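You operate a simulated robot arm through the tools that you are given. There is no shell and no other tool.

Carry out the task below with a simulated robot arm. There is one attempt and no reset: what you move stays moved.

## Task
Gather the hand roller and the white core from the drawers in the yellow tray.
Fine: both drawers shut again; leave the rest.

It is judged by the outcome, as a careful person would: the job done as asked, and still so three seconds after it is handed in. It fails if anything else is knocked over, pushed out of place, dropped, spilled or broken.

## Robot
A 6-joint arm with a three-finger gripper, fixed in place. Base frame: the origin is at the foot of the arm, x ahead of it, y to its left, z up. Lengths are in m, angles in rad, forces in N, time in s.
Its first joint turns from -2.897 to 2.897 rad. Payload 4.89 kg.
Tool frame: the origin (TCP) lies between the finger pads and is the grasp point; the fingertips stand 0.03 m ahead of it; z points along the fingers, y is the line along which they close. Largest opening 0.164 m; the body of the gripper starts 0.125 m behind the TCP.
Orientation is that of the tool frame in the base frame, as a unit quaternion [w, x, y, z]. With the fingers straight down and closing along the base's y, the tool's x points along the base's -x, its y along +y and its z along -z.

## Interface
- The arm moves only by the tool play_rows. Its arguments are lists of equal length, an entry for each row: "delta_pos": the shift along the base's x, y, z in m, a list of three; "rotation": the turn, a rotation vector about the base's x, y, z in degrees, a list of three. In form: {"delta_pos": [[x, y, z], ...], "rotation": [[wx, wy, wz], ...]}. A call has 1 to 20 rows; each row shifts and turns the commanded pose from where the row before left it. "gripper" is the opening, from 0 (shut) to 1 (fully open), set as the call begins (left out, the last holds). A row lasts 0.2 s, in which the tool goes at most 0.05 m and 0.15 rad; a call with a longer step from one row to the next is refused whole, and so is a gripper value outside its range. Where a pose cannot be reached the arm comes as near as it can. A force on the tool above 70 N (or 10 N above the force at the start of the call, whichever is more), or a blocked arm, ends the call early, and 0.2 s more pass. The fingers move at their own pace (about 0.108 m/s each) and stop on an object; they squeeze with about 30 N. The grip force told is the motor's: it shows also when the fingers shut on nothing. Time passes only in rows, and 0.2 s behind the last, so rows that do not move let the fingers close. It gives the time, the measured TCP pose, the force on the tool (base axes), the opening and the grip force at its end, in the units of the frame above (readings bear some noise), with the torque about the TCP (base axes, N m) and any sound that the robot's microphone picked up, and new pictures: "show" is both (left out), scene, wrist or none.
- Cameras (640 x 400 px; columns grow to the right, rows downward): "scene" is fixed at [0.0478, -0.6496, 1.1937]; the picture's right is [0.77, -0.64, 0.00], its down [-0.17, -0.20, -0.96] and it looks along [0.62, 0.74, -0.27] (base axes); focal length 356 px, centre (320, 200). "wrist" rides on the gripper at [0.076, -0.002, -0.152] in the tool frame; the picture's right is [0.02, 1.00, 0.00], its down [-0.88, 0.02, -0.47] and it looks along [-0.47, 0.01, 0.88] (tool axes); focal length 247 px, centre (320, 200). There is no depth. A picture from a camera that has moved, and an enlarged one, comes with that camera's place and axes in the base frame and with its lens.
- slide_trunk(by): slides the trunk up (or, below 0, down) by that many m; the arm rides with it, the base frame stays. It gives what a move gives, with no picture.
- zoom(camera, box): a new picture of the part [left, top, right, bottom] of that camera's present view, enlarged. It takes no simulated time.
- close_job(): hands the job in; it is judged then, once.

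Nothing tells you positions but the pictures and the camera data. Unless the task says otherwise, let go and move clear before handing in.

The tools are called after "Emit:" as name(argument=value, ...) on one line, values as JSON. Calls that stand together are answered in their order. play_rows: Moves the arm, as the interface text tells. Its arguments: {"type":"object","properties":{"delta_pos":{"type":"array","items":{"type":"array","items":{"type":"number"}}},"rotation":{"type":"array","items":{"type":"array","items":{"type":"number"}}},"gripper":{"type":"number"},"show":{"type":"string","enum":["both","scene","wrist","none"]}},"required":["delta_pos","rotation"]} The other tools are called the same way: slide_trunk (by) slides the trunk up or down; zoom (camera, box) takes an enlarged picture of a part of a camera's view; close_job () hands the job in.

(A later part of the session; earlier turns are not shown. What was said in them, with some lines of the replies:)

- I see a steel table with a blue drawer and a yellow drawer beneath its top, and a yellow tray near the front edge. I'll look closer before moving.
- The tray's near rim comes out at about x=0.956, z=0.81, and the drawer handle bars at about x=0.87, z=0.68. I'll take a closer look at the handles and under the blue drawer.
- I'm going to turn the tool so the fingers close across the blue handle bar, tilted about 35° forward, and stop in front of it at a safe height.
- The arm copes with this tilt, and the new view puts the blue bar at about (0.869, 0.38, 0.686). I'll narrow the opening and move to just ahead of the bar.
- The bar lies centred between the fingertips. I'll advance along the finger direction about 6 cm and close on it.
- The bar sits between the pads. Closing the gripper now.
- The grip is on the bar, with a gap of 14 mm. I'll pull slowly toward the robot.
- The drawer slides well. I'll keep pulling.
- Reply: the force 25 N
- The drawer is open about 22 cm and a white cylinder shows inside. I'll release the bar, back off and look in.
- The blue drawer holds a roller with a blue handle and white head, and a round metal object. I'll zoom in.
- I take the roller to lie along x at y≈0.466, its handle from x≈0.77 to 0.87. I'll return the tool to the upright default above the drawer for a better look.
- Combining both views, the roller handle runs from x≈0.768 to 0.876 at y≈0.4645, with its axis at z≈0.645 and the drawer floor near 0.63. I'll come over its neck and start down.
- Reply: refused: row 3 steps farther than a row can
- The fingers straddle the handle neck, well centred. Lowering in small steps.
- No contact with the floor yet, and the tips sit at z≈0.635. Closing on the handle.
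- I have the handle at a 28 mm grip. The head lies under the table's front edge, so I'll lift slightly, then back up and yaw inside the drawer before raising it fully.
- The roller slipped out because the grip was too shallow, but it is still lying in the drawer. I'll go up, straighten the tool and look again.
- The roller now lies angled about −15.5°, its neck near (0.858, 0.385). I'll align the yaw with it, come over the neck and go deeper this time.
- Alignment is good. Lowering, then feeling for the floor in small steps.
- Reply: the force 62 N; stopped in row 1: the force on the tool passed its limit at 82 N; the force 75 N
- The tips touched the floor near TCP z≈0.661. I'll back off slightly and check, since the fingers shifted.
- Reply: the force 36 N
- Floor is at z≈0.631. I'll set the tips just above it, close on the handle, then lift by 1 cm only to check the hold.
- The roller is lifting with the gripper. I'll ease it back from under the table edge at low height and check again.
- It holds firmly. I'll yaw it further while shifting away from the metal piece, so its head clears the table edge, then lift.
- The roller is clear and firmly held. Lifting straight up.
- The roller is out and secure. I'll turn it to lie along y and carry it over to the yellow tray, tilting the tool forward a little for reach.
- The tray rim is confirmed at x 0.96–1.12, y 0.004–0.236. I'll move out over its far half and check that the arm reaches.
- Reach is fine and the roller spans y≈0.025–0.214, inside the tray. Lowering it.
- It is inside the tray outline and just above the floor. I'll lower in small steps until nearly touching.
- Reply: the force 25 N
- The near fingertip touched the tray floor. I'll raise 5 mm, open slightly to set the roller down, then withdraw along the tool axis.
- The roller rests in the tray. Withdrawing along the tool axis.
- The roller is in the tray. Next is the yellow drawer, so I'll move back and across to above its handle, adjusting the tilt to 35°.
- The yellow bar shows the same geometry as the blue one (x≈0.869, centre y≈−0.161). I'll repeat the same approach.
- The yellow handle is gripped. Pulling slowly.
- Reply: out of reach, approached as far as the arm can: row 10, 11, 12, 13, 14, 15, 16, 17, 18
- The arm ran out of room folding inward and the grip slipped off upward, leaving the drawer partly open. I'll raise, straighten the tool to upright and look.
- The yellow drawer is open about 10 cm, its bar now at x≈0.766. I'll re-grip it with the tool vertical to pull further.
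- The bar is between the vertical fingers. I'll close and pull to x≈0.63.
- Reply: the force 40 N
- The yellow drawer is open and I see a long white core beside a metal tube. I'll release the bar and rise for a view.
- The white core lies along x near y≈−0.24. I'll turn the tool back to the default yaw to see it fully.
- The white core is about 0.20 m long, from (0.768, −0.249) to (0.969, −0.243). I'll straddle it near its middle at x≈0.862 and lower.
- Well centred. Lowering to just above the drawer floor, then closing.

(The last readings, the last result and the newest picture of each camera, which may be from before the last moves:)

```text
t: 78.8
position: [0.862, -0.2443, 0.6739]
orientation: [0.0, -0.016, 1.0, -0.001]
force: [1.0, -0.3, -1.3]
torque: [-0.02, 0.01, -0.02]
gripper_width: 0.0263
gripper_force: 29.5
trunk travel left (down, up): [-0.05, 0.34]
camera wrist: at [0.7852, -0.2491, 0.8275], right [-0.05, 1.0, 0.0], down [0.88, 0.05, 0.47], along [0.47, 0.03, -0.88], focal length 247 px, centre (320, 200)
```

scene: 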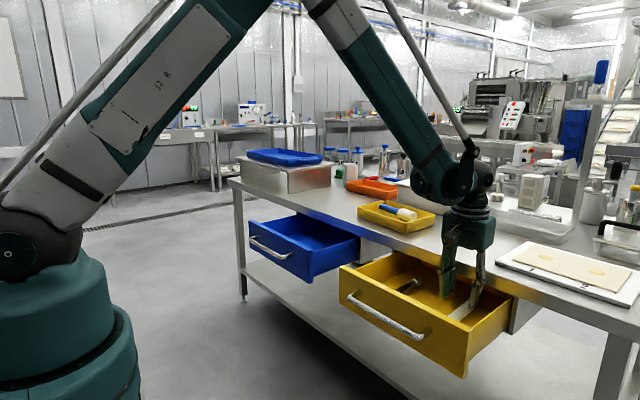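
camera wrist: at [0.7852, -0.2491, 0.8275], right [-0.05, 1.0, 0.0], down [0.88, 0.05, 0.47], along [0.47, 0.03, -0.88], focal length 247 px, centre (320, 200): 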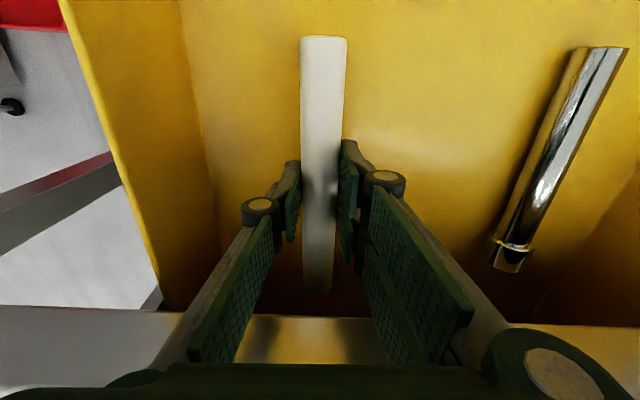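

The core is held at its 26 mm diameter. I'll back it up and yaw it inside the drawer, so it clears the table edge before lifting.

Emit:
play_rows(delta_pos=[[-0.005, 0.002, 0.001], [-0.005, 0.002, 0.001], [-0.005, 0.002, 0.001], [-0.005, 0.002, 0.001], [-0.005, 0.002, 0.001], [-0.005, 0.002, 0.001], [-0.005, 0.002, 0.001], [-0.005, 0.002, 0.001], [-0.005, 0.002, 0.001], [-0.005, 0.002, 0.001], [-0.005, 0.002, 0], [0, 0, 0]], rotation=[[0, 0, -4.9], [0, 0, -4.9], [0, 0, -4.9], [0, 0, -4.9], [0, 0, -4.9], [0, 0, -4.9], [0, 0, -4.9], [0, 0, -4.9], [0, 0, -4.9], [0, 0, -4.9], [0, 0, -4.9], [0, 0, 0]])

```text
t: 81.4
position: [0.8077, -0.222, 0.6848]
orientation: [0.0, 0.44, 0.898, 0.0]
force: [-0.5, -0.1, -0.7]
torque: [-0.01, 0.03, 0.01]
gripper_width: 0.0265
gripper_force: 30.4
trunk travel left (down, up): [-0.05, 0.34]
camera wrist: at [0.7584, -0.1637, 0.8374], right [0.78, 0.63, 0.0], down [0.56, -0.68, 0.47], along [0.3, -0.37, -0.88], focal length 247 px, centre (320, 200)
```

scene: 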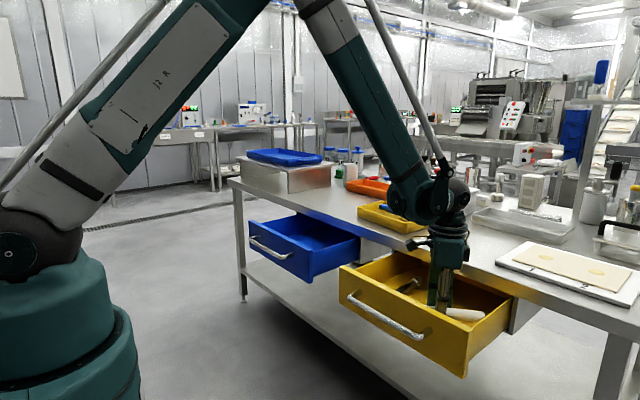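
wrist: 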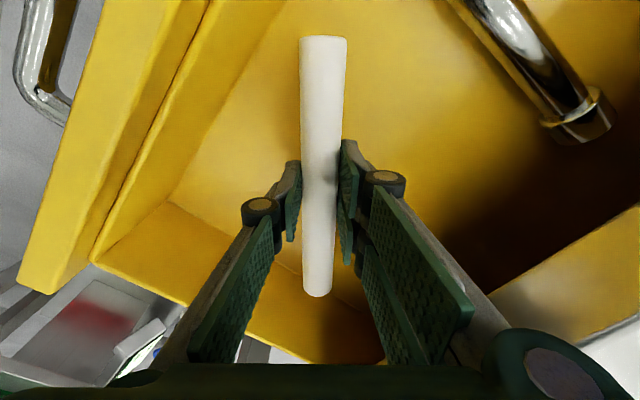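

Firmly held and clear. Lifting out of the drawer.

Emit:
play_rows(delta_pos=[[0, 0, 0.01], [0, 0, 0.015], [0, 0, 0.02], [0, 0, 0.025], [0, 0, 0.03], [0, 0, 0.03], [0, 0, 0.035], [0, 0, 0.035], [0, 0, 0.035], [0, 0, 0.02], [0, 0, 0]], rotation=[[0, 0, 0], [0, 0, 0], [0, 0, 0], [0, 0, 0], [0, 0, 0], [0, 0, 0], [0, 0, 0], [0, 0, 0], [0, 0, 0], [0, 0, 0], [0, 0, 0]])

```text
t: 83.8
position: [0.8067, -0.2236, 0.9401]
orientation: [0.0, 0.438, 0.899, 0.0]
force: [0.6, -0.2, -2.1]
torque: [-0.01, 0.03, -0.01]
gripper_width: 0.0263
gripper_force: 30.7
trunk travel left (down, up): [-0.05, 0.34]
camera wrist: at [0.7582, -0.1635, 1.0926], right [0.77, 0.63, 0.0], down [0.56, -0.68, 0.47], along [0.3, -0.37, -0.88], focal length 247 px, centre (320, 200)
```

scene: 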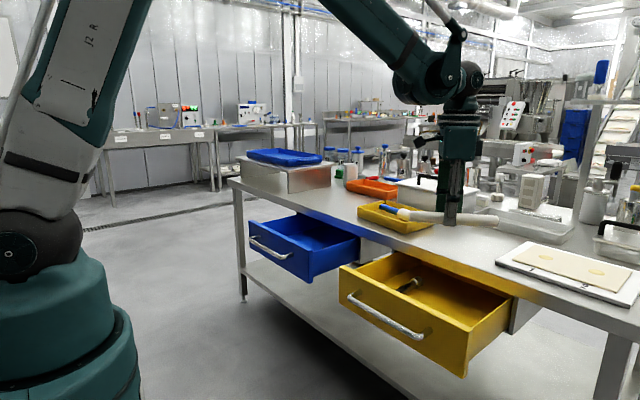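
wrist: 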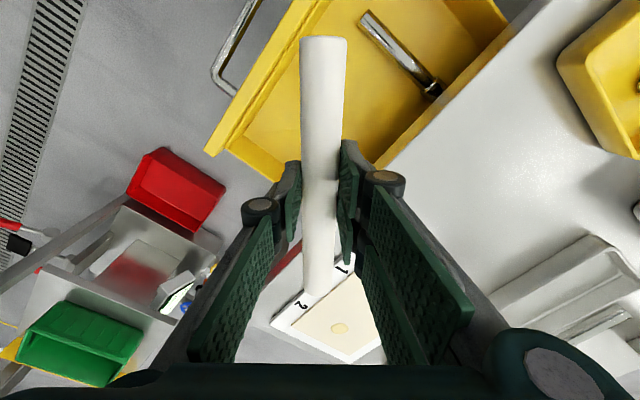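

Carrying the core to the tray, turning it to lie along y with a 20° forward tilt.

Emit:
play_rows(delta_pos=[[0, 0.03, 0], [0, 0.04, 0], [0.005, 0.04, 0], [0.01, 0.04, 0], [0.015, 0.04, 0], [0.02, 0.04, 0], [0.025, 0.04, 0], [0.03, 0.038, 0], [0.03, 0.03, 0], [0.025, 0.015, 0], [0.02, 0.003, 0], [0, 0, 0]], rotation=[[0, 0, -7.6], [0, 0, -7.6], [0, 0, -7.6], [0, 0, -7.6], [0, 0, -7.65], [0, 0, 0], [0, -5, 0], [0, -5, 0], [0, -5, 0], [0, -5, 0], [0, 0, 0], [0, 0, 0]])

Emit:
zoom(camera="scene", box=[340, 150, 460, 240])

```text
t: 86.4
position: [0.986, 0.1336, 0.9379]
orientation: [0.123, 0.697, 0.695, 0.123]
force: [-1.0, 0.1, -0.1]
torque: [0.02, -0.02, 0.0]
gripper_width: 0.0264
gripper_force: 29.8
trunk travel left (down, up): [-0.05, 0.34]
camera wrist: at [0.9323, 0.2097, 1.0818], right [0.94, 0.02, 0.34], down [-0.15, -0.88, 0.45], along [0.31, -0.47, -0.82], focal length 247 px, centre (320, 200)
```

scene: 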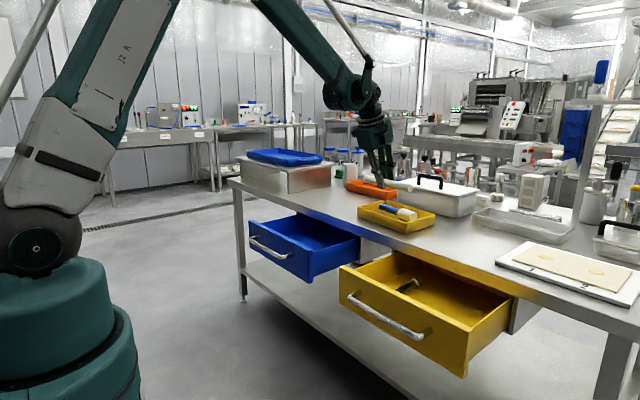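
wrist: 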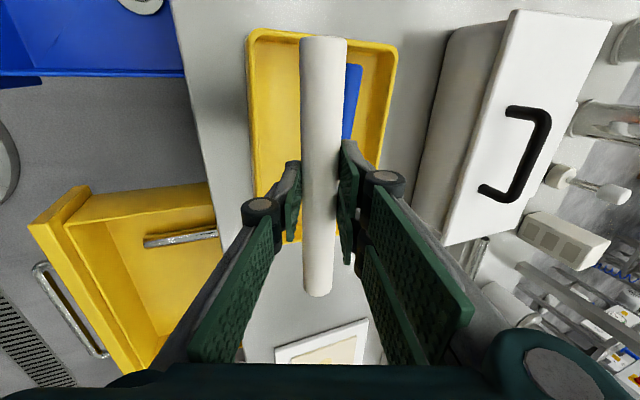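

```text
4.44 times, centred on (400, 195) of scene
camera zoom: at [0.0478, -0.6496, 1.1937], right [0.77, -0.64, 0.0], down [-0.17, -0.2, -0.96], along [0.62, 0.74, -0.27], focal length 1582 px, centre (-36, 222)
```

zoom: 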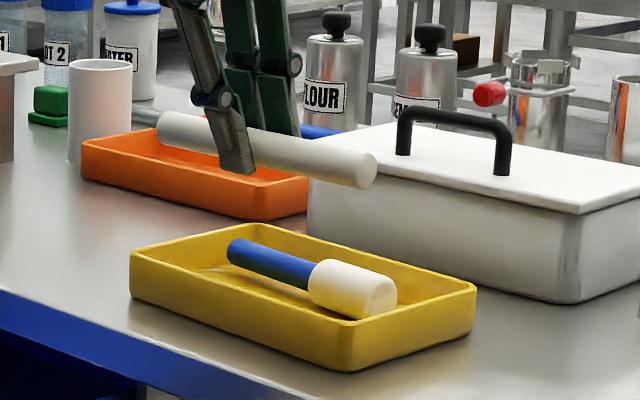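

The core spans y≈0.023–0.224, which fits the tray. I'll reduce the tilt to 12°, shift it over the near side beside the roller and lower.

Emit:
play_rows(delta_pos=[[0.01, -0.003, -0.01], [0.008, 0, -0.02], [0, 0, -0.025], [0, 0, -0.02], [0, 0, -0.01], [0, 0, 0]], rotation=[[0, 4, 0], [0, 4, 0], [0, 0, 0], [0, 0, 0], [0, 0, 0], [0, 0, 0]])

Emit:
zoom(camera="scene", box=[340, 170, 450, 240])

```text
t: 87.8
position: [1.0047, 0.1307, 0.8539]
orientation: [0.074, 0.704, 0.703, 0.074]
force: [0.0, 0.2, -0.2]
torque: [0.02, 0.02, -0.01]
gripper_width: 0.0263
gripper_force: 30.1
trunk travel left (down, up): [-0.05, 0.34]
camera wrist: at [0.9717, 0.2062, 1.0035], right [0.98, 0.02, 0.21], down [-0.08, -0.88, 0.47], along [0.19, -0.47, -0.86], focal length 247 px, centre (320, 200)
```

scene: 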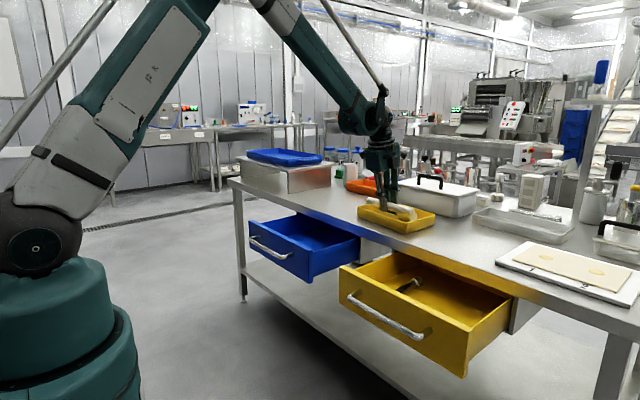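
wrist: 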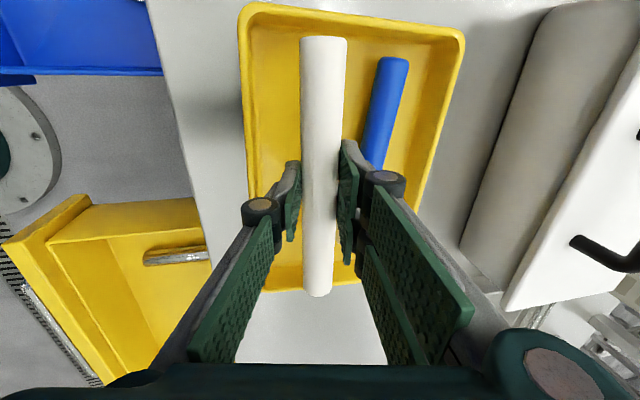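

```text
5.71 times, centred on (395, 205) of scene
camera zoom: at [0.0478, -0.6496, 1.1937], right [0.77, -0.64, 0.0], down [-0.17, -0.2, -0.96], along [0.62, 0.74, -0.27], focal length 2034 px, centre (-109, 171)
```

zoom: 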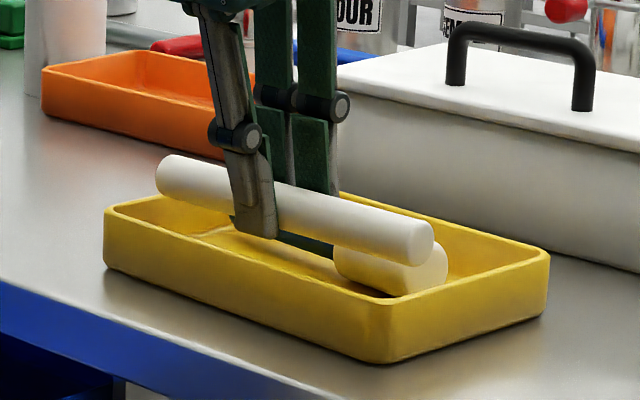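

The core lines up with the tray beside the roller. Lowering the rest of the way gently.

Emit:
play_rows(delta_pos=[[0, 0, -0.01], [0, 0, -0.01], [0, 0, -0.008], [0, 0, -0.004], [0, 0, 0]], rotation=[[0, 0, 0], [0, 0, 0], [0, 0, 0], [0, 0, 0], [0, 0, 0]], show="wrist")

Emit:
zoom(camera="scene", box=[340, 170, 450, 240])

```text
t: 89.0
position: [1.0052, 0.1303, 0.8232]
orientation: [0.074, 0.703, 0.703, 0.073]
force: [-0.2, -0.1, -1.3]
torque: [0.02, 0.03, 0.0]
gripper_width: 0.0266
gripper_force: 29.7
trunk travel left (down, up): [-0.05, 0.34]
camera wrist: at [0.9717, 0.2062, 0.9717], right [0.98, 0.02, 0.21], down [-0.08, -0.88, 0.47], along [0.19, -0.47, -0.86], focal length 247 px, centre (320, 200)
```

wrist: 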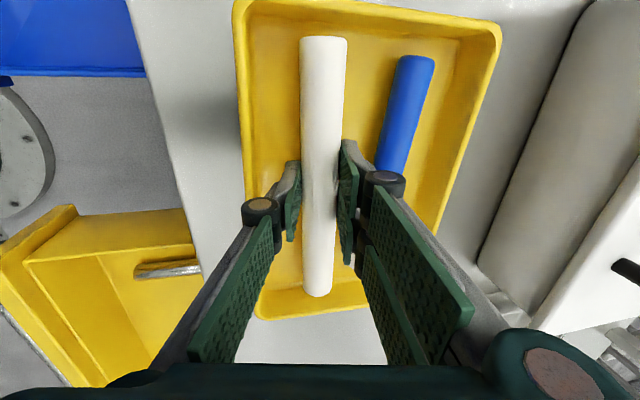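

```text
5.71 times, centred on (395, 205) of scene
camera zoom: at [0.0478, -0.6496, 1.1937], right [0.77, -0.64, 0.0], down [-0.17, -0.2, -0.96], along [0.62, 0.74, -0.27], focal length 2034 px, centre (-109, 171)
```

zoom: 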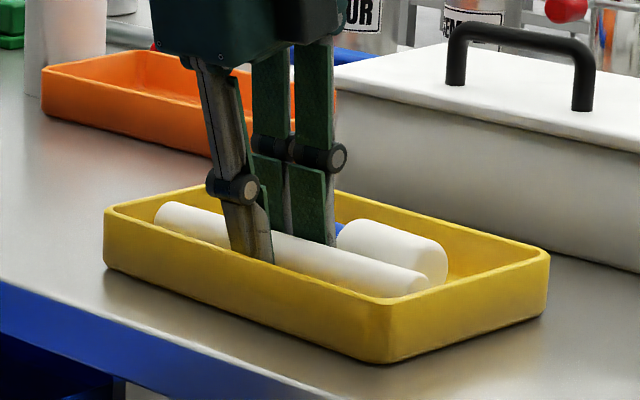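

Emit:
play_rows(delta_pos=[[0, 0, -0.003], [0, 0, 0]], rotation=[[0, 0, 0], [0, 0, 0]], show="none")

```text
t: 89.6
position: [1.0045, 0.1296, 0.8188]
orientation: [0.074, 0.704, 0.703, 0.074]
force: [-1.2, -0.5, -1.1]
torque: [0.0, 0.01, 0.0]
gripper_width: 0.0264
gripper_force: 29.6
trunk travel left (down, up): [-0.05, 0.34]
```

A few millimetres above the floor now. I'll open slightly to set it down.

Emit:
play_rows(delta_pos=[[0, 0, 0], [0, 0, 0], [0, 0, 0]], rotation=[[0, 0, 0], [0, 0, 0], [0, 0, 0]], gripper=0.25, show="wrist")

Emit:
zoom(camera="scene", box=[340, 170, 450, 240])

```text
t: 90.4
position: [1.005, 0.1304, 0.8201]
orientation: [0.074, 0.704, 0.702, 0.074]
force: [-0.3, -0.6, -0.3]
torque: [0.0, 0.02, 0.0]
gripper_width: 0.0411
gripper_force: 0.3
trunk travel left (down, up): [-0.05, 0.34]
camera wrist: at [0.9713, 0.2061, 0.9689], right [0.98, 0.02, 0.21], down [-0.08, -0.88, 0.47], along [0.19, -0.47, -0.86], focal length 247 px, centre (320, 200)
```

wrist: 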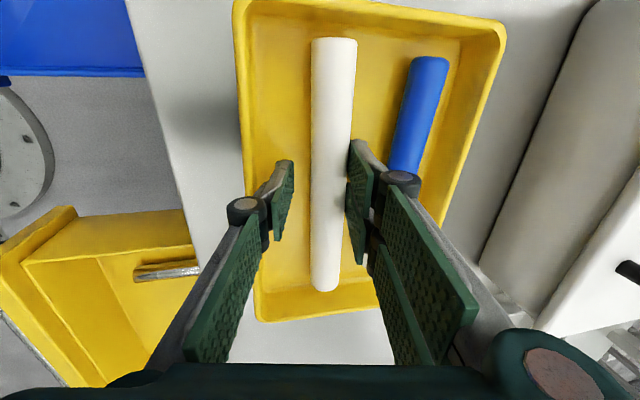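

```text
5.71 times, centred on (395, 205) of scene
camera zoom: at [0.0478, -0.6496, 1.1937], right [0.77, -0.64, 0.0], down [-0.17, -0.2, -0.96], along [0.62, 0.74, -0.27], focal length 2034 px, centre (-109, 171)
```

zoom: 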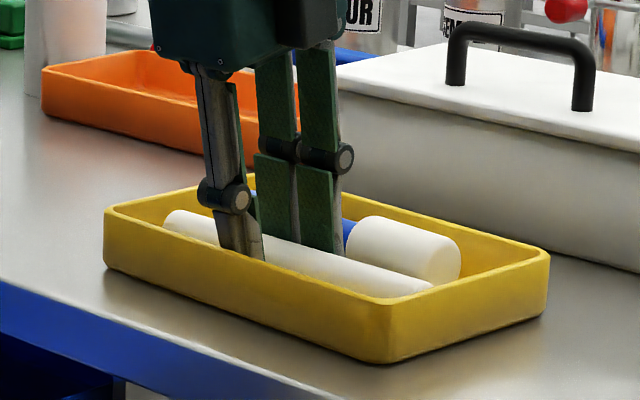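

The core rests in the tray. I'll withdraw straight along the tool axis.

Emit:
play_rows(delta_pos=[[-0.002, 0, 0.01], [-0.003, 0, 0.015], [-0.005, 0, 0.025], [-0.006, 0, 0.03], [-0.006, 0, 0.03], [-0.006, 0, 0.03], [0, 0, 0]], rotation=[[0, 0, 0], [0, 0, 0], [0, 0, 0], [0, 0, 0], [0, 0, 0], [0, 0, 0], [0, 0, 0]])

Emit:
zoom(camera="scene", box=[340, 170, 450, 240])

```text
t: 92.0
position: [0.9775, 0.1303, 0.9606]
orientation: [0.074, 0.704, 0.702, 0.074]
force: [0.1, 0.3, 0.3]
torque: [0.01, 0.0, -0.03]
gripper_width: 0.0412
gripper_force: 0.0
trunk travel left (down, up): [-0.05, 0.34]
camera wrist: at [0.9435, 0.2062, 1.1092], right [0.98, 0.02, 0.21], down [-0.08, -0.88, 0.47], along [0.19, -0.47, -0.86], focal length 247 px, centre (320, 200)
```

scene: 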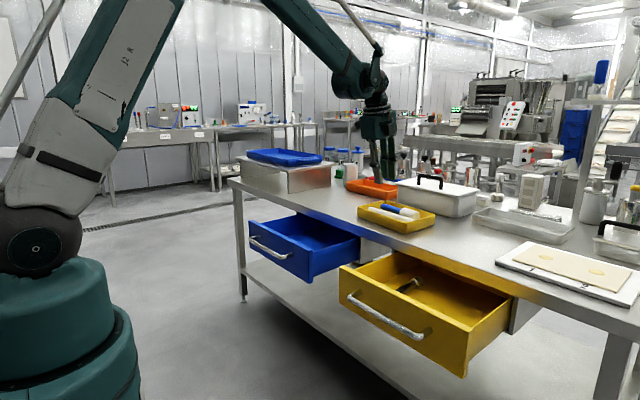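
wrist: 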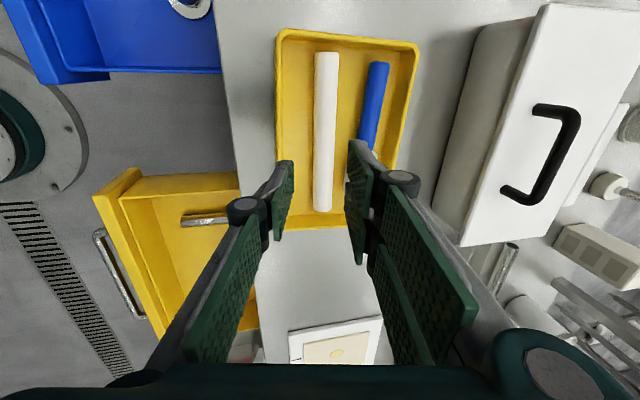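

```text
5.71 times, centred on (395, 205) of scene
camera zoom: at [0.0478, -0.6496, 1.1937], right [0.77, -0.64, 0.0], down [-0.17, -0.2, -0.96], along [0.62, 0.74, -0.27], focal length 2034 px, centre (-109, 171)
```

zoom: 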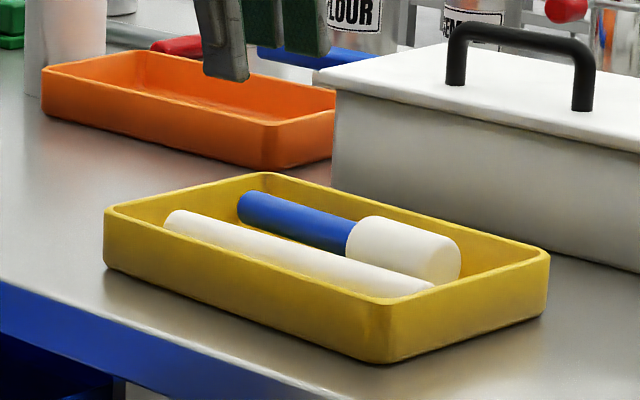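

Both items lie in the tray. Now I'll close the gripper and move to in front of the yellow drawer's handle to push it shut.

Emit:
play_rows(delta_pos=[[-0.03, 0, 0], [-0.04, -0.01, 0], [-0.04, -0.02, 0], [-0.035, -0.025, 0], [-0.035, -0.025, 0], [-0.03, -0.03, 0], [-0.03, -0.03, 0], [-0.03, -0.03, 0], [-0.03, -0.03, 0], [-0.03, -0.03, 0], [-0.025, -0.03, 0], [-0.015, -0.025, 0], [-0.01, -0.007, 0], [0, 0, 0]], rotation=[[0, 6, 0], [0, 6.1, 0], [0, 0, 8.2], [0, 0, 8.2], [0, 0, 8.2], [0, 0, 8.2], [0, 0, 8.2], [0, 0, 8.2], [0, 0, 8.2], [0, 0, 8.2], [0, 0, 8.2], [0, 0, 8.2], [0, 0, 8], [0, 0, 0]], gripper=0)

```text
t: 95.0
position: [0.5963, -0.1643, 0.9609]
orientation: [0.0, 0.0, 1.0, -0.001]
force: [0.3, 1.2, -0.2]
torque: [-0.08, 0.02, -0.01]
gripper_width: 0.0001
gripper_force: 30.4
trunk travel left (down, up): [-0.05, 0.34]
camera wrist: at [0.5191, -0.1641, 1.1128], right [-0.02, 1.0, 0.0], down [0.88, 0.02, 0.47], along [0.47, 0.01, -0.88], focal length 247 px, centre (320, 200)
```

scene: 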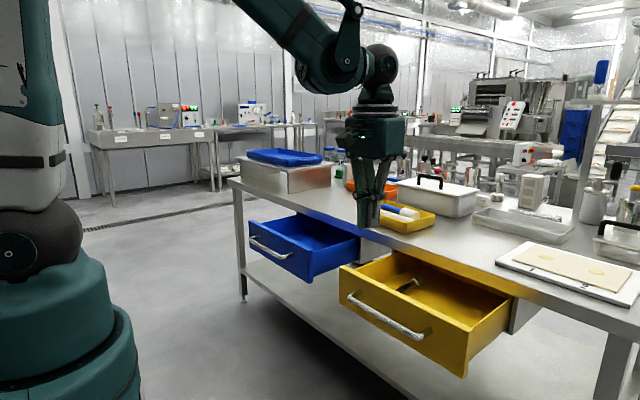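
wrist: 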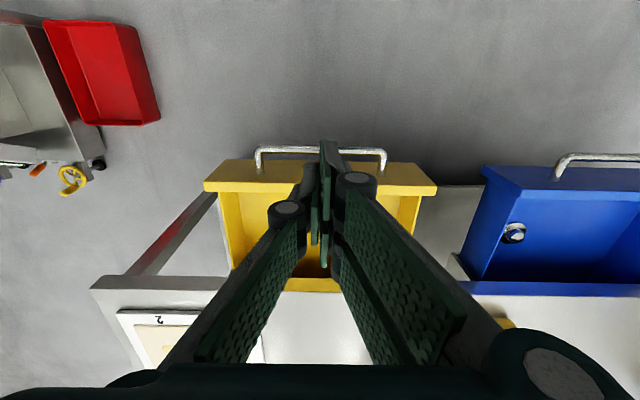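

Emit:
play_rows(delta_pos=[[0, 0.003, -0.03], [0, 0, -0.045], [0, 0, -0.045], [0, 0, -0.045], [0, 0, -0.045], [0, 0, -0.035], [0, 0, -0.024], [0, 0, 0]], rotation=[[0, 0, 0], [0, 0, 0], [0, 0, 0], [0, 0, 0], [0, 0, 0], [0, 0, 0], [0, 0, 0], [0, 0, 0]])

```text
t: 96.8
position: [0.5967, -0.1581, 0.6909]
orientation: [0.0, 0.0, 1.0, -0.001]
force: [-0.2, -0.1, 0.3]
torque: [0.01, -0.06, -0.03]
gripper_width: 0.0
gripper_force: 30.2
trunk travel left (down, up): [-0.05, 0.34]
camera wrist: at [0.5204, -0.1593, 0.8428], right [-0.02, 1.0, 0.0], down [0.88, 0.02, 0.47], along [0.47, 0.01, -0.88], focal length 247 px, centre (320, 200)
```

scene: 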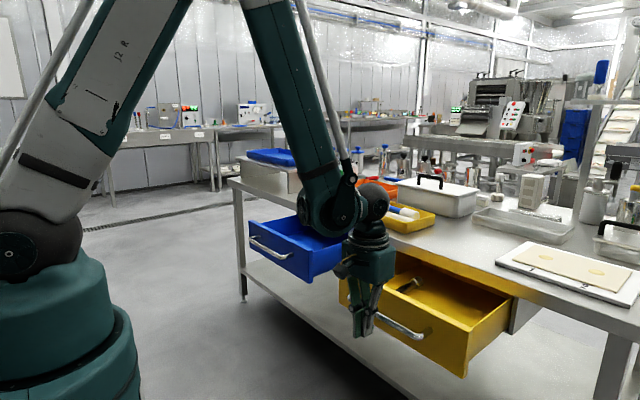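
wrist: 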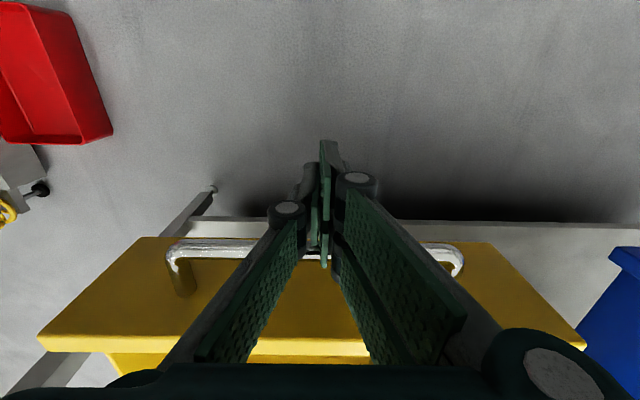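

The closed fingers stand in front of the bar. Pushing steadily.

Emit:
play_rows(delta_pos=[[0.01, 0, 0], [0.01, 0, 0], [0.01, 0, 0], [0.012, 0, 0], [0.012, 0, 0], [0.012, 0, 0], [0.012, 0, 0], [0.012, 0, 0], [0.012, 0, 0], [0.012, 0, 0], [0.012, 0, 0], [0.012, 0, 0], [0.012, 0, 0], [0.012, 0, 0], [0.012, 0, 0], [0.012, 0, 0], [0.012, 0, 0], [0, 0, 0]], rotation=[[0, 0, 0], [0, 0, 0], [0, 0, 0], [0, 0, 0], [0, 0, 0], [0, 0, 0], [0, 0, 0], [0, 0, 0], [0, 0, 0], [0, 0, 0], [0, 0, 0], [0, 0, 0], [0, 0, 0], [0, 0, 0], [0, 0, 0], [0, 0, 0], [0, 0, 0], [0, 0, 0]])

```text
t: 100.6
position: [0.7948, -0.1585, 0.6917]
orientation: [0.001, 0.001, 1.0, -0.001]
force: [0.2, 0.3, 0.5]
torque: [0.03, -0.04, 0.0]
gripper_width: 0.0001
gripper_force: 30.2
trunk travel left (down, up): [-0.05, 0.34]
camera wrist: at [0.7181, -0.1601, 0.844], right [-0.02, 1.0, 0.0], down [0.88, 0.02, 0.47], along [0.47, 0.01, -0.88], focal length 247 px, centre (320, 200)
```

scene: 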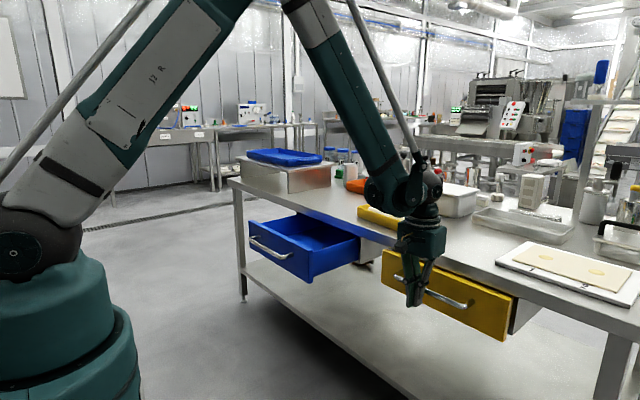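
wrist: 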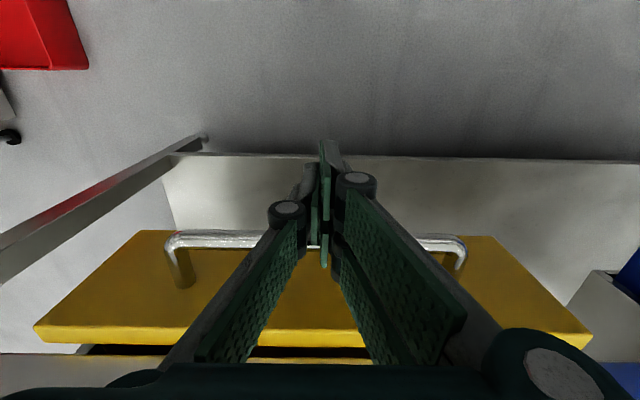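

Nearly shut. Continuing more slowly until it seats.

Emit:
play_rows(delta_pos=[[0.008, 0, 0], [0.01, 0, 0], [0.01, 0, 0], [0.01, 0, 0], [0.008, 0, 0], [0.005, 0, 0], [0.003, 0, 0], [0, 0, 0]], rotation=[[0, 0, 0], [0, 0, 0], [0, 0, 0], [0, 0, 0], [0, 0, 0], [0, 0, 0], [0, 0, 0], [0, 0, 0]])

```text
t: 101.7
position: [0.8274, -0.1589, 0.6893]
orientation: [-0.005, 0.002, 1.0, -0.001]
force: [-18.0, 0.0, -3.7]
torque: [0.05, 0.03, 0.04]
gripper_width: 0.0001
gripper_force: 29.8
trunk travel left (down, up): [-0.05, 0.34]
stopped in row 5: the force on the tool passed its limit at 89 N (the readings are from after the stop); the commanded pose is now the measured one
camera wrist: at [0.7523, -0.1602, 0.8434], right [-0.02, 1.0, 0.0], down [0.89, 0.02, 0.46], along [0.46, 0.01, -0.89], focal length 247 px, centre (320, 200)
```

scene: 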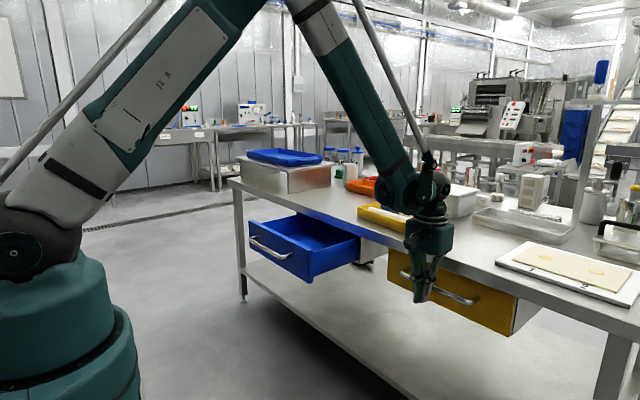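
wrist: 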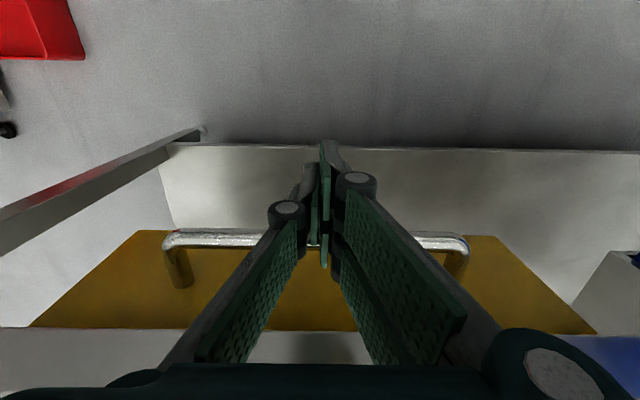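

The push force rose sharply, suggesting the drawer has seated. I'll compare with the initial picture.

Emit:
zoom(camera="scene", box=[380, 235, 530, 340])

Emit:
play_rows(delta_pos=[[-0.01, 0, 0], [-0.03, 0, 0], [-0.03, 0, 0.02], [-0.03, 0, 0.04], [-0.02, 0, 0.04], [0, 0, 0.045], [0, 0, 0.045], [0, 0, 0]], rotation=[[0, 0, 0], [0, 0, 0], [0, 0, 0], [0, 0, 0], [0, 0, 0], [0, 0, 0], [0, 0, 0], [0, 0, 0]])

Emit:
zoom(camera="scene", box=[380, 235, 530, 340])

```text
3.81 times, centred on (455, 288) of scene
camera zoom: at [0.0478, -0.6496, 1.1937], right [0.77, -0.64, 0.0], down [-0.17, -0.2, -0.96], along [0.62, 0.74, -0.27], focal length 1356 px, centre (-194, -133)
```

zoom: 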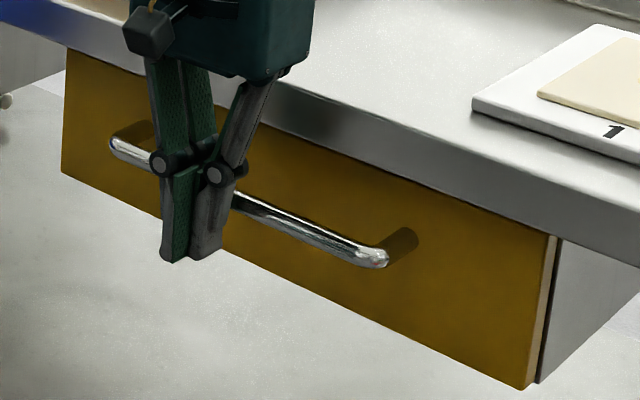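

```text
t: 103.5
position: [0.7077, -0.1576, 0.8801]
orientation: [-0.005, 0.001, 1.0, -0.001]
force: [-0.9, 0.8, -0.3]
torque: [-0.01, 0.01, 0.01]
gripper_width: 0.0
gripper_force: 30.0
trunk travel left (down, up): [-0.05, 0.34]
camera wrist: at [0.6334, -0.1597, 1.0328], right [-0.02, 1.0, 0.0], down [0.89, 0.02, 0.46], along [0.46, 0.01, -0.89], focal length 247 px, centre (320, 200)
```

scene: 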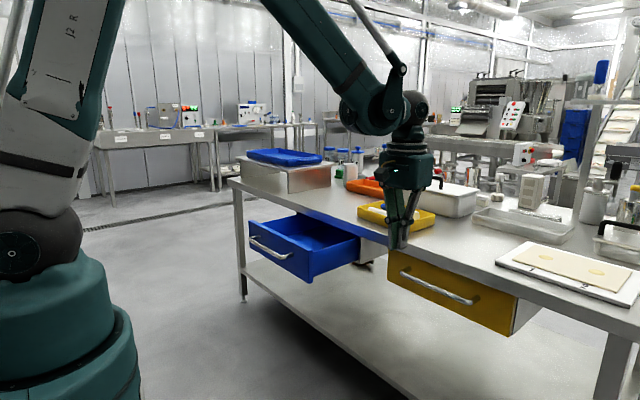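
wrist: 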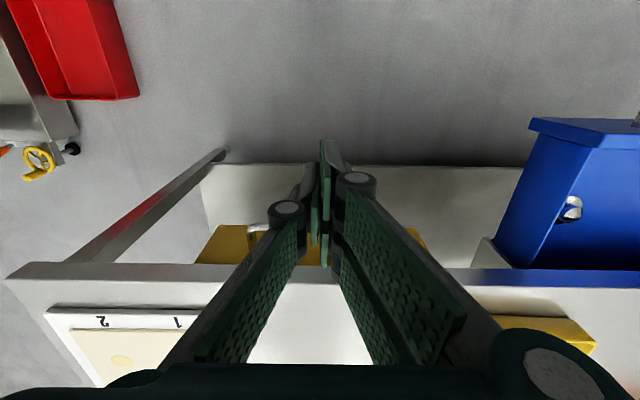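

```text
3.81 times, centred on (455, 288) of scene
camera zoom: at [0.0478, -0.6496, 1.1937], right [0.77, -0.64, 0.0], down [-0.17, -0.2, -0.96], along [0.62, 0.74, -0.27], focal length 1356 px, centre (-194, -133)
```

zoom: 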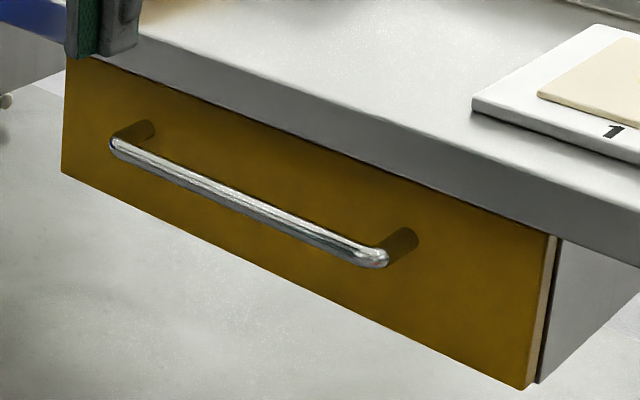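

The yellow drawer looks exactly as at the start. Now I'll move in front of the blue drawer's handle.

Emit:
play_rows(delta_pos=[[-0.02, 0.02, 0.02], [-0.02, 0.04, 0.01], [-0.02, 0.045, 0], [-0.02, 0.045, 0], [-0.02, 0.045, 0], [-0.015, 0.045, 0], [-0.01, 0.045, 0], [-0.008, 0.045, 0], [0, 0.045, 0], [0, 0.045, 0], [0, 0.045, 0], [0, 0.045, 0], [0, 0.0316, 0], [0, 0, 0]], rotation=[[0, 0, 0], [0, 0, 0], [0, 0, 0], [0, 0, 0], [0, 0, 0], [0, 0, 0], [0, 0, 0], [0, 0, 0], [0, 0, 0], [0, 0, 0], [0, 0, 0], [0, 0, 0], [0, 0, 0], [0, 0, 0]])

```text
t: 106.5
position: [0.5752, 0.3856, 0.9093]
orientation: [-0.005, 0.001, 1.0, -0.001]
force: [1.1, -0.6, -0.3]
torque: [0.05, 0.03, 0.01]
gripper_width: 0.0001
gripper_force: 30.0
trunk travel left (down, up): [-0.05, 0.34]
camera wrist: at [0.5006, 0.3825, 1.0623], right [-0.02, 1.0, 0.0], down [0.89, 0.02, 0.46], along [0.46, 0.01, -0.89], focal length 247 px, centre (320, 200)
```

scene: 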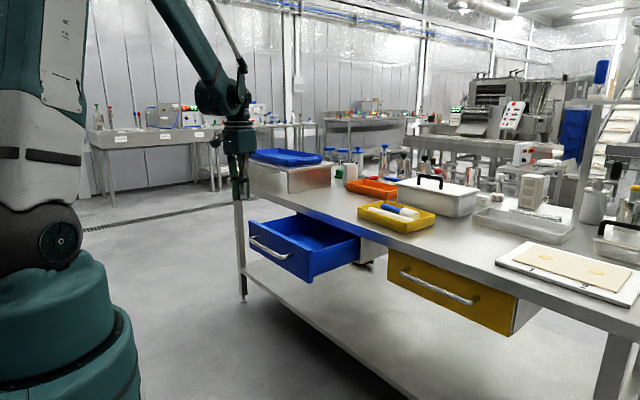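
wrist: 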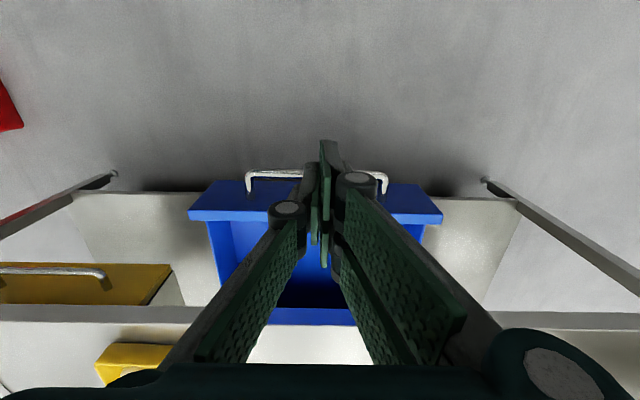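

Emit:
play_rows(delta_pos=[[0, 0, -0.03], [0, 0, -0.045], [0, 0, -0.045], [0, 0, -0.045], [0, 0, -0.035], [0, 0, -0.018], [0, 0, 0]], rotation=[[0, 0, 0], [0, 0, 0], [0, 0, 0], [0, 0, 0], [0, 0, 0], [0, 0, 0], [0, 0, 0]], show="wrist")

```text
t: 108.1
position: [0.5751, 0.383, 0.6926]
orientation: [-0.005, 0.002, 1.0, -0.001]
force: [0.4, -0.4, 0.3]
torque: [-0.03, -0.02, -0.02]
gripper_width: 0.0
gripper_force: 29.9
trunk travel left (down, up): [-0.05, 0.34]
camera wrist: at [0.5007, 0.3819, 0.845], right [-0.02, 1.0, 0.0], down [0.89, 0.02, 0.46], along [0.46, 0.01, -0.89], focal length 247 px, centre (320, 200)
```

wrist: 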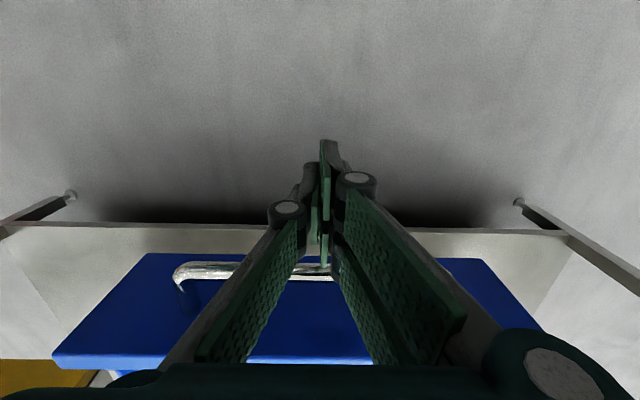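

In front of the blue bar. Pushing it in steadily.

Emit:
play_rows(delta_pos=[[0.01, 0, 0], [0.01, 0, 0], [0.01, 0, 0], [0.012, 0, 0], [0.012, 0, 0], [0.012, 0, 0], [0.012, 0, 0], [0.012, 0, 0], [0.012, 0, 0], [0.012, 0, 0], [0.012, 0, 0], [0.012, 0, 0], [0.012, 0, 0], [0.012, 0, 0], [0.012, 0, 0], [0.012, 0, 0], [0.012, 0, 0], [0.012, 0, 0], [0.012, 0, 0], [0, 0, 0]], rotation=[[0, 0, 0], [0, 0, 0], [0, 0, 0], [0, 0, 0], [0, 0, 0], [0, 0, 0], [0, 0, 0], [0, 0, 0], [0, 0, 0], [0, 0, 0], [0, 0, 0], [0, 0, 0], [0, 0, 0], [0, 0, 0], [0, 0, 0], [0, 0, 0], [0, 0, 0], [0, 0, 0], [0, 0, 0], [0, 0, 0]])

Emit:
play_rows(delta_pos=[[0.008, 0, 0], [0.008, 0, 0], [0.006, 0, 0], [0.005, 0, 0], [0.005, 0, 0], [0.003, 0, 0], [0, 0, 0]], rotation=[[0, 0, 0], [0, 0, 0], [0, 0, 0], [0, 0, 0], [0, 0, 0], [0, 0, 0], [0, 0, 0]])

Emit:
zoom(camera="scene", box=[285, 195, 405, 275])

```text
t: 112.3
position: [0.7971, 0.384, 0.6926]
orientation: [-0.005, 0.001, 1.0, -0.001]
force: [-0.5, 0.1, 0.4]
torque: [0.0, -0.02, -0.01]
gripper_width: 0.0003
gripper_force: 30.1
trunk travel left (down, up): [-0.05, 0.34]
camera wrist: at [0.7225, 0.382, 0.846], right [-0.02, 1.0, 0.0], down [0.89, 0.02, 0.46], along [0.46, 0.01, -0.89], focal length 247 px, centre (320, 200)
```

scene: 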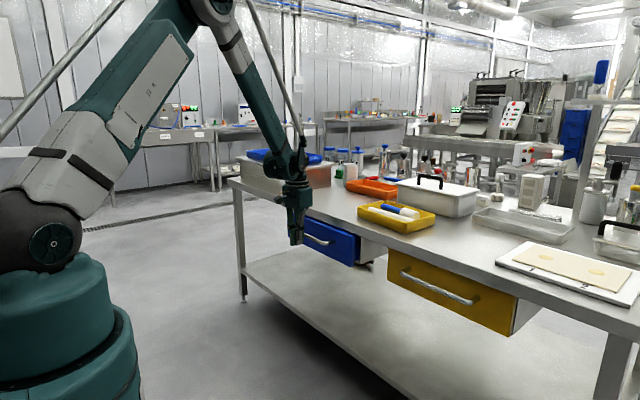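
wrist: 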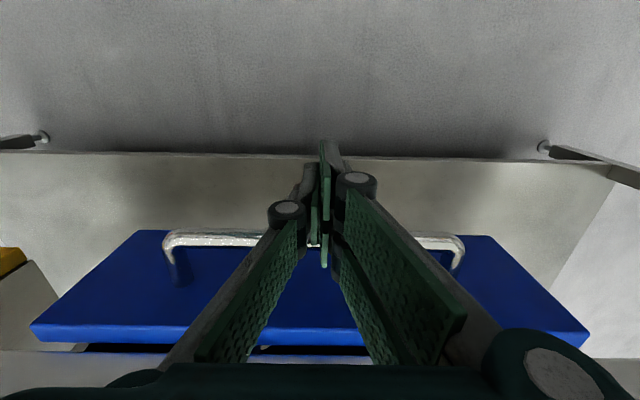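

```text
t: 113.8
position: [0.8268, 0.3834, 0.6914]
orientation: [-0.009, 0.001, 1.0, -0.002]
force: [-15.1, -1.1, -1.8]
torque: [-0.11, 0.01, 0.02]
gripper_width: 0.0
gripper_force: 30.1
trunk travel left (down, up): [-0.05, 0.34]
stopped in row 7: the force on the tool passed its limit at 75 N (the readings are from after the stop); the commanded pose is now the measured one
camera wrist: at [0.7533, 0.3817, 0.8453], right [-0.02, 1.0, 0.0], down [0.89, 0.02, 0.46], along [0.46, 0.01, -0.89], focal length 247 px, centre (320, 200)
```

scene: 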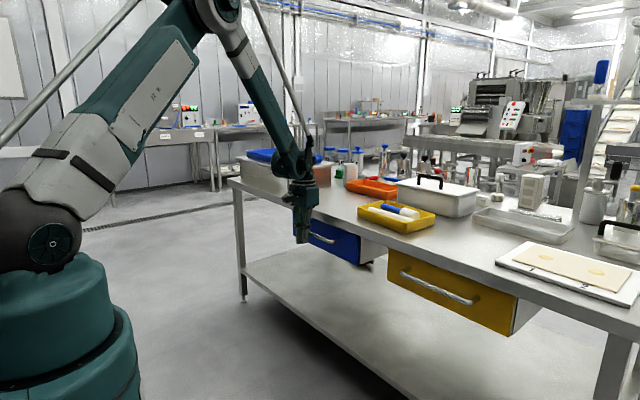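
wrist: 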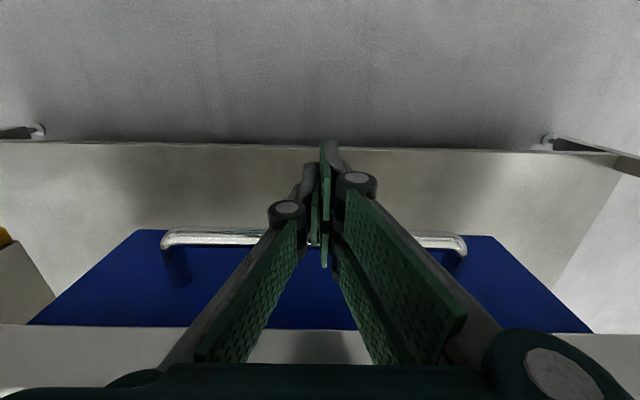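

```text
5.00 times, centred on (345, 235) of scene
camera zoom: at [0.0478, -0.6496, 1.1937], right [0.77, -0.64, 0.0], down [-0.17, -0.2, -0.96], along [0.62, 0.74, -0.27], focal length 1780 px, centre (195, 25)
```

zoom: 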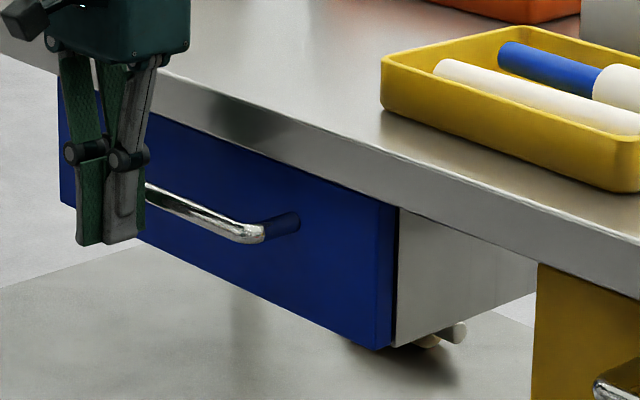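

The blue drawer has seated in its original place. I'll back off and rise clear.

Emit:
play_rows(delta_pos=[[-0.01, 0, 0], [-0.03, 0, 0], [-0.04, 0, 0.02], [-0.04, 0, 0.03], [-0.04, 0, 0.03], [-0.04, -0.01, 0.03], [-0.03, -0.02, 0.04], [0, -0.02, 0.04], [0, -0.02, 0.04], [0, 0, 0.04], [0, 0, 0], [0, 0, 0]], rotation=[[0, 0, 0], [0, 0, 0], [0, 0, 0], [0, 0, 0], [0, 0, 0], [0, 0, 0], [0, 0, 0], [0, 0, 0], [0, 0, 0], [0, 0, 0], [0, 0, 0], [0, 0, 0]])

Emit:
zoom(camera="scene", box=[220, 130, 420, 280])

Emit:
zoom(camera="scene", box=[340, 150, 600, 350])

Emit:
zoom(camera="scene", box=[285, 195, 405, 275])

```text
refused: row 6 steps farther than a row can; nothing moved
```

```text
2.67 times, centred on (320, 205) of scene
camera zoom: at [0.0478, -0.6496, 1.1937], right [0.77, -0.64, 0.0], down [-0.17, -0.2, -0.96], along [0.62, 0.74, -0.27], focal length 949 px, centre (320, 187)
```

zoom: 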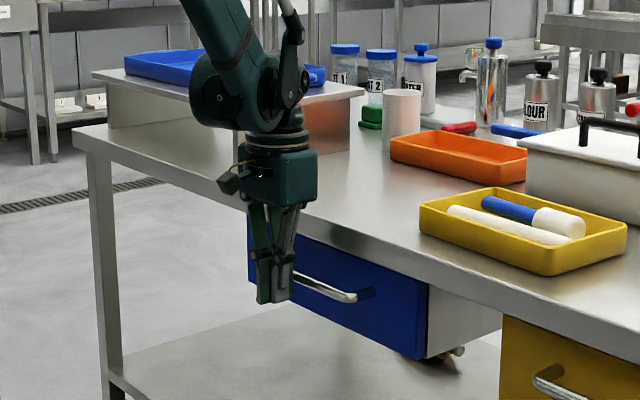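

```text
2.00 times, centred on (470, 250) of scene
camera zoom: at [0.0478, -0.6496, 1.1937], right [0.77, -0.64, 0.0], down [-0.17, -0.2, -0.96], along [0.62, 0.74, -0.27], focal length 712 px, centre (20, 100)
```

zoom: 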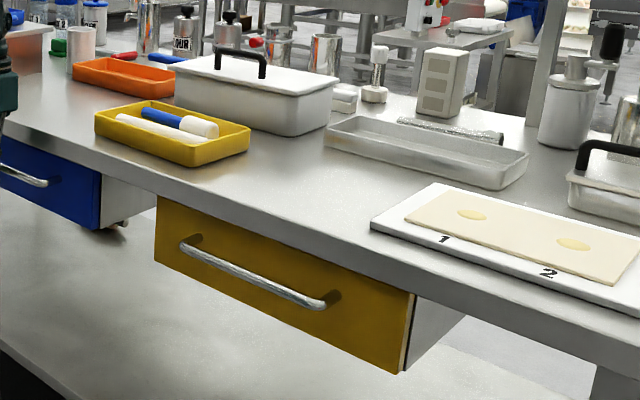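

```text
5.00 times, centred on (345, 235) of scene
camera zoom: at [0.0478, -0.6496, 1.1937], right [0.77, -0.64, 0.0], down [-0.17, -0.2, -0.96], along [0.62, 0.74, -0.27], focal length 1780 px, centre (195, 25)
```

zoom: 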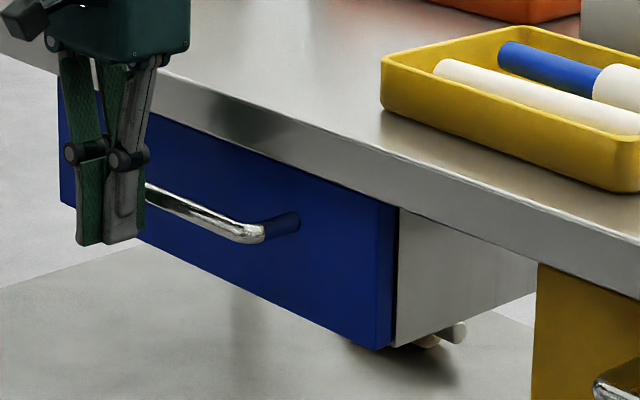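

One step in that retreat was too long and the call was refused, so I'll back off again with shorter steps.

Emit:
play_rows(delta_pos=[[-0.01, 0, 0], [-0.025, 0, 0], [-0.03, 0, 0.02], [-0.03, 0, 0.03], [-0.03, 0, 0.03], [-0.03, -0.01, 0.03], [-0.03, -0.01, 0.03], [0, -0.02, 0.035], [0, -0.02, 0.035], [0, 0, 0.04], [0, 0, 0], [0, 0, 0]], rotation=[[0, 0, 0], [0, 0, 0], [0, 0, 0], [0, 0, 0], [0, 0, 0], [0, 0, 0], [0, 0, 0], [0, 0, 0], [0, 0, 0], [0, 0, 0], [0, 0, 0], [0, 0, 0]])

Emit:
zoom(camera="scene", box=[220, 130, 420, 280])

Emit:
zoom(camera="scene", box=[285, 195, 405, 275])

```text
t: 116.4
position: [0.6448, 0.322, 0.9406]
orientation: [-0.008, 0.001, 1.0, 0.0]
force: [-0.4, -0.6, -0.5]
torque: [0.0, -0.03, -0.03]
gripper_width: 0.0
gripper_force: 29.9
trunk travel left (down, up): [-0.05, 0.34]
camera wrist: at [0.5699, 0.3211, 1.0944], right [-0.02, 1.0, 0.0], down [0.89, 0.02, 0.46], along [0.46, 0.01, -0.89], focal length 247 px, centre (320, 200)
```

scene: 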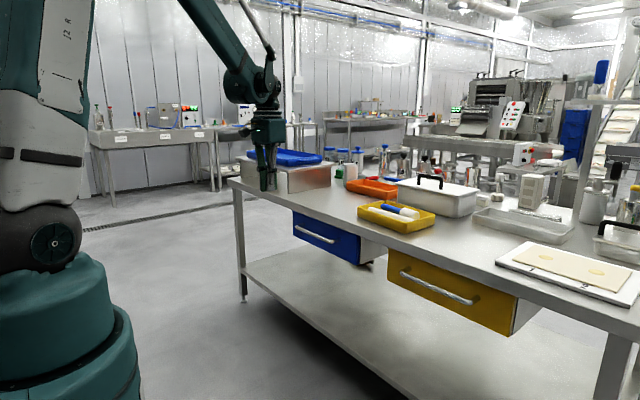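
wrist: 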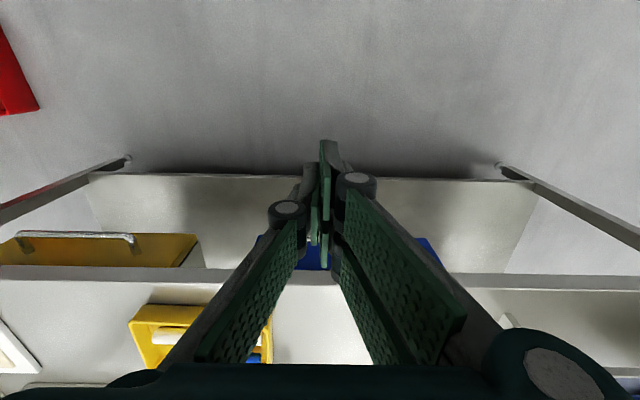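

```text
2.67 times, centred on (320, 205) of scene
camera zoom: at [0.0478, -0.6496, 1.1937], right [0.77, -0.64, 0.0], down [-0.17, -0.2, -0.96], along [0.62, 0.74, -0.27], focal length 949 px, centre (320, 187)
```

zoom: 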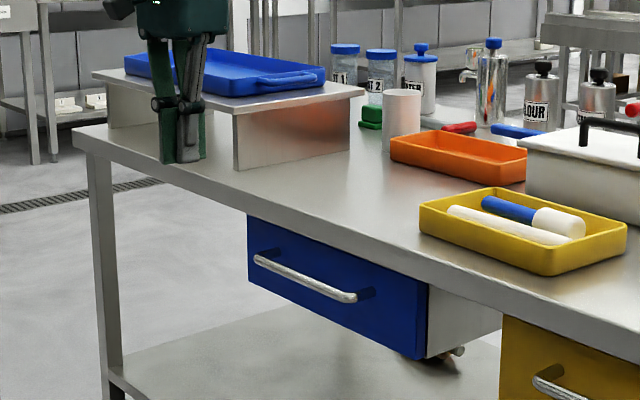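

```text
5.00 times, centred on (345, 235) of scene
camera zoom: at [0.0478, -0.6496, 1.1937], right [0.77, -0.64, 0.0], down [-0.17, -0.2, -0.96], along [0.62, 0.74, -0.27], focal length 1780 px, centre (195, 25)
```

zoom: 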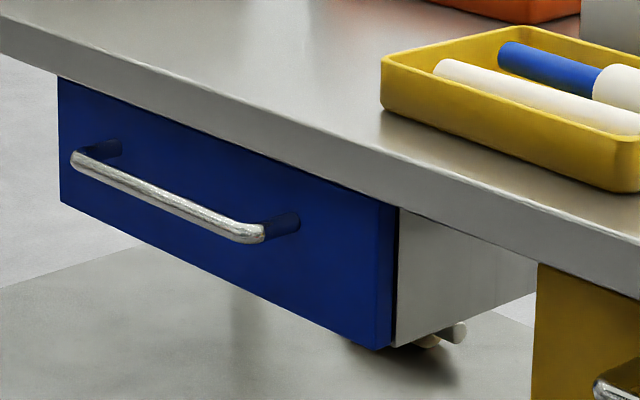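

Both drawers are shut as they were at the start. The hand roller and white core rest in the yellow tray, which hasn't moved, and the arm is clear. I'm handing the job in.

Emit:
close_job()

```text
The job is handed in.
```

The hand roller and the white core are both lying in the yellow tray, and both drawers are shut again. In the last pictures the drawer fronts and the tray match where they were at the start. I saw nothing on the table disturbed.

- **Roller slip:** the roller slipped from the gripper once inside the blue drawer. It stayed in the drawer and I picked it up again.
- **Yellow handle:** the gripper slipped off the yellow drawer's handle once while pulling it open. I gripped it again with the tool vertical and finished opening it.
- **Left in the drawers:** I didn't pick up the metal piece in the blue drawer or the metal tube in the yellow one. They may have shifted slightly as the drawers moved.
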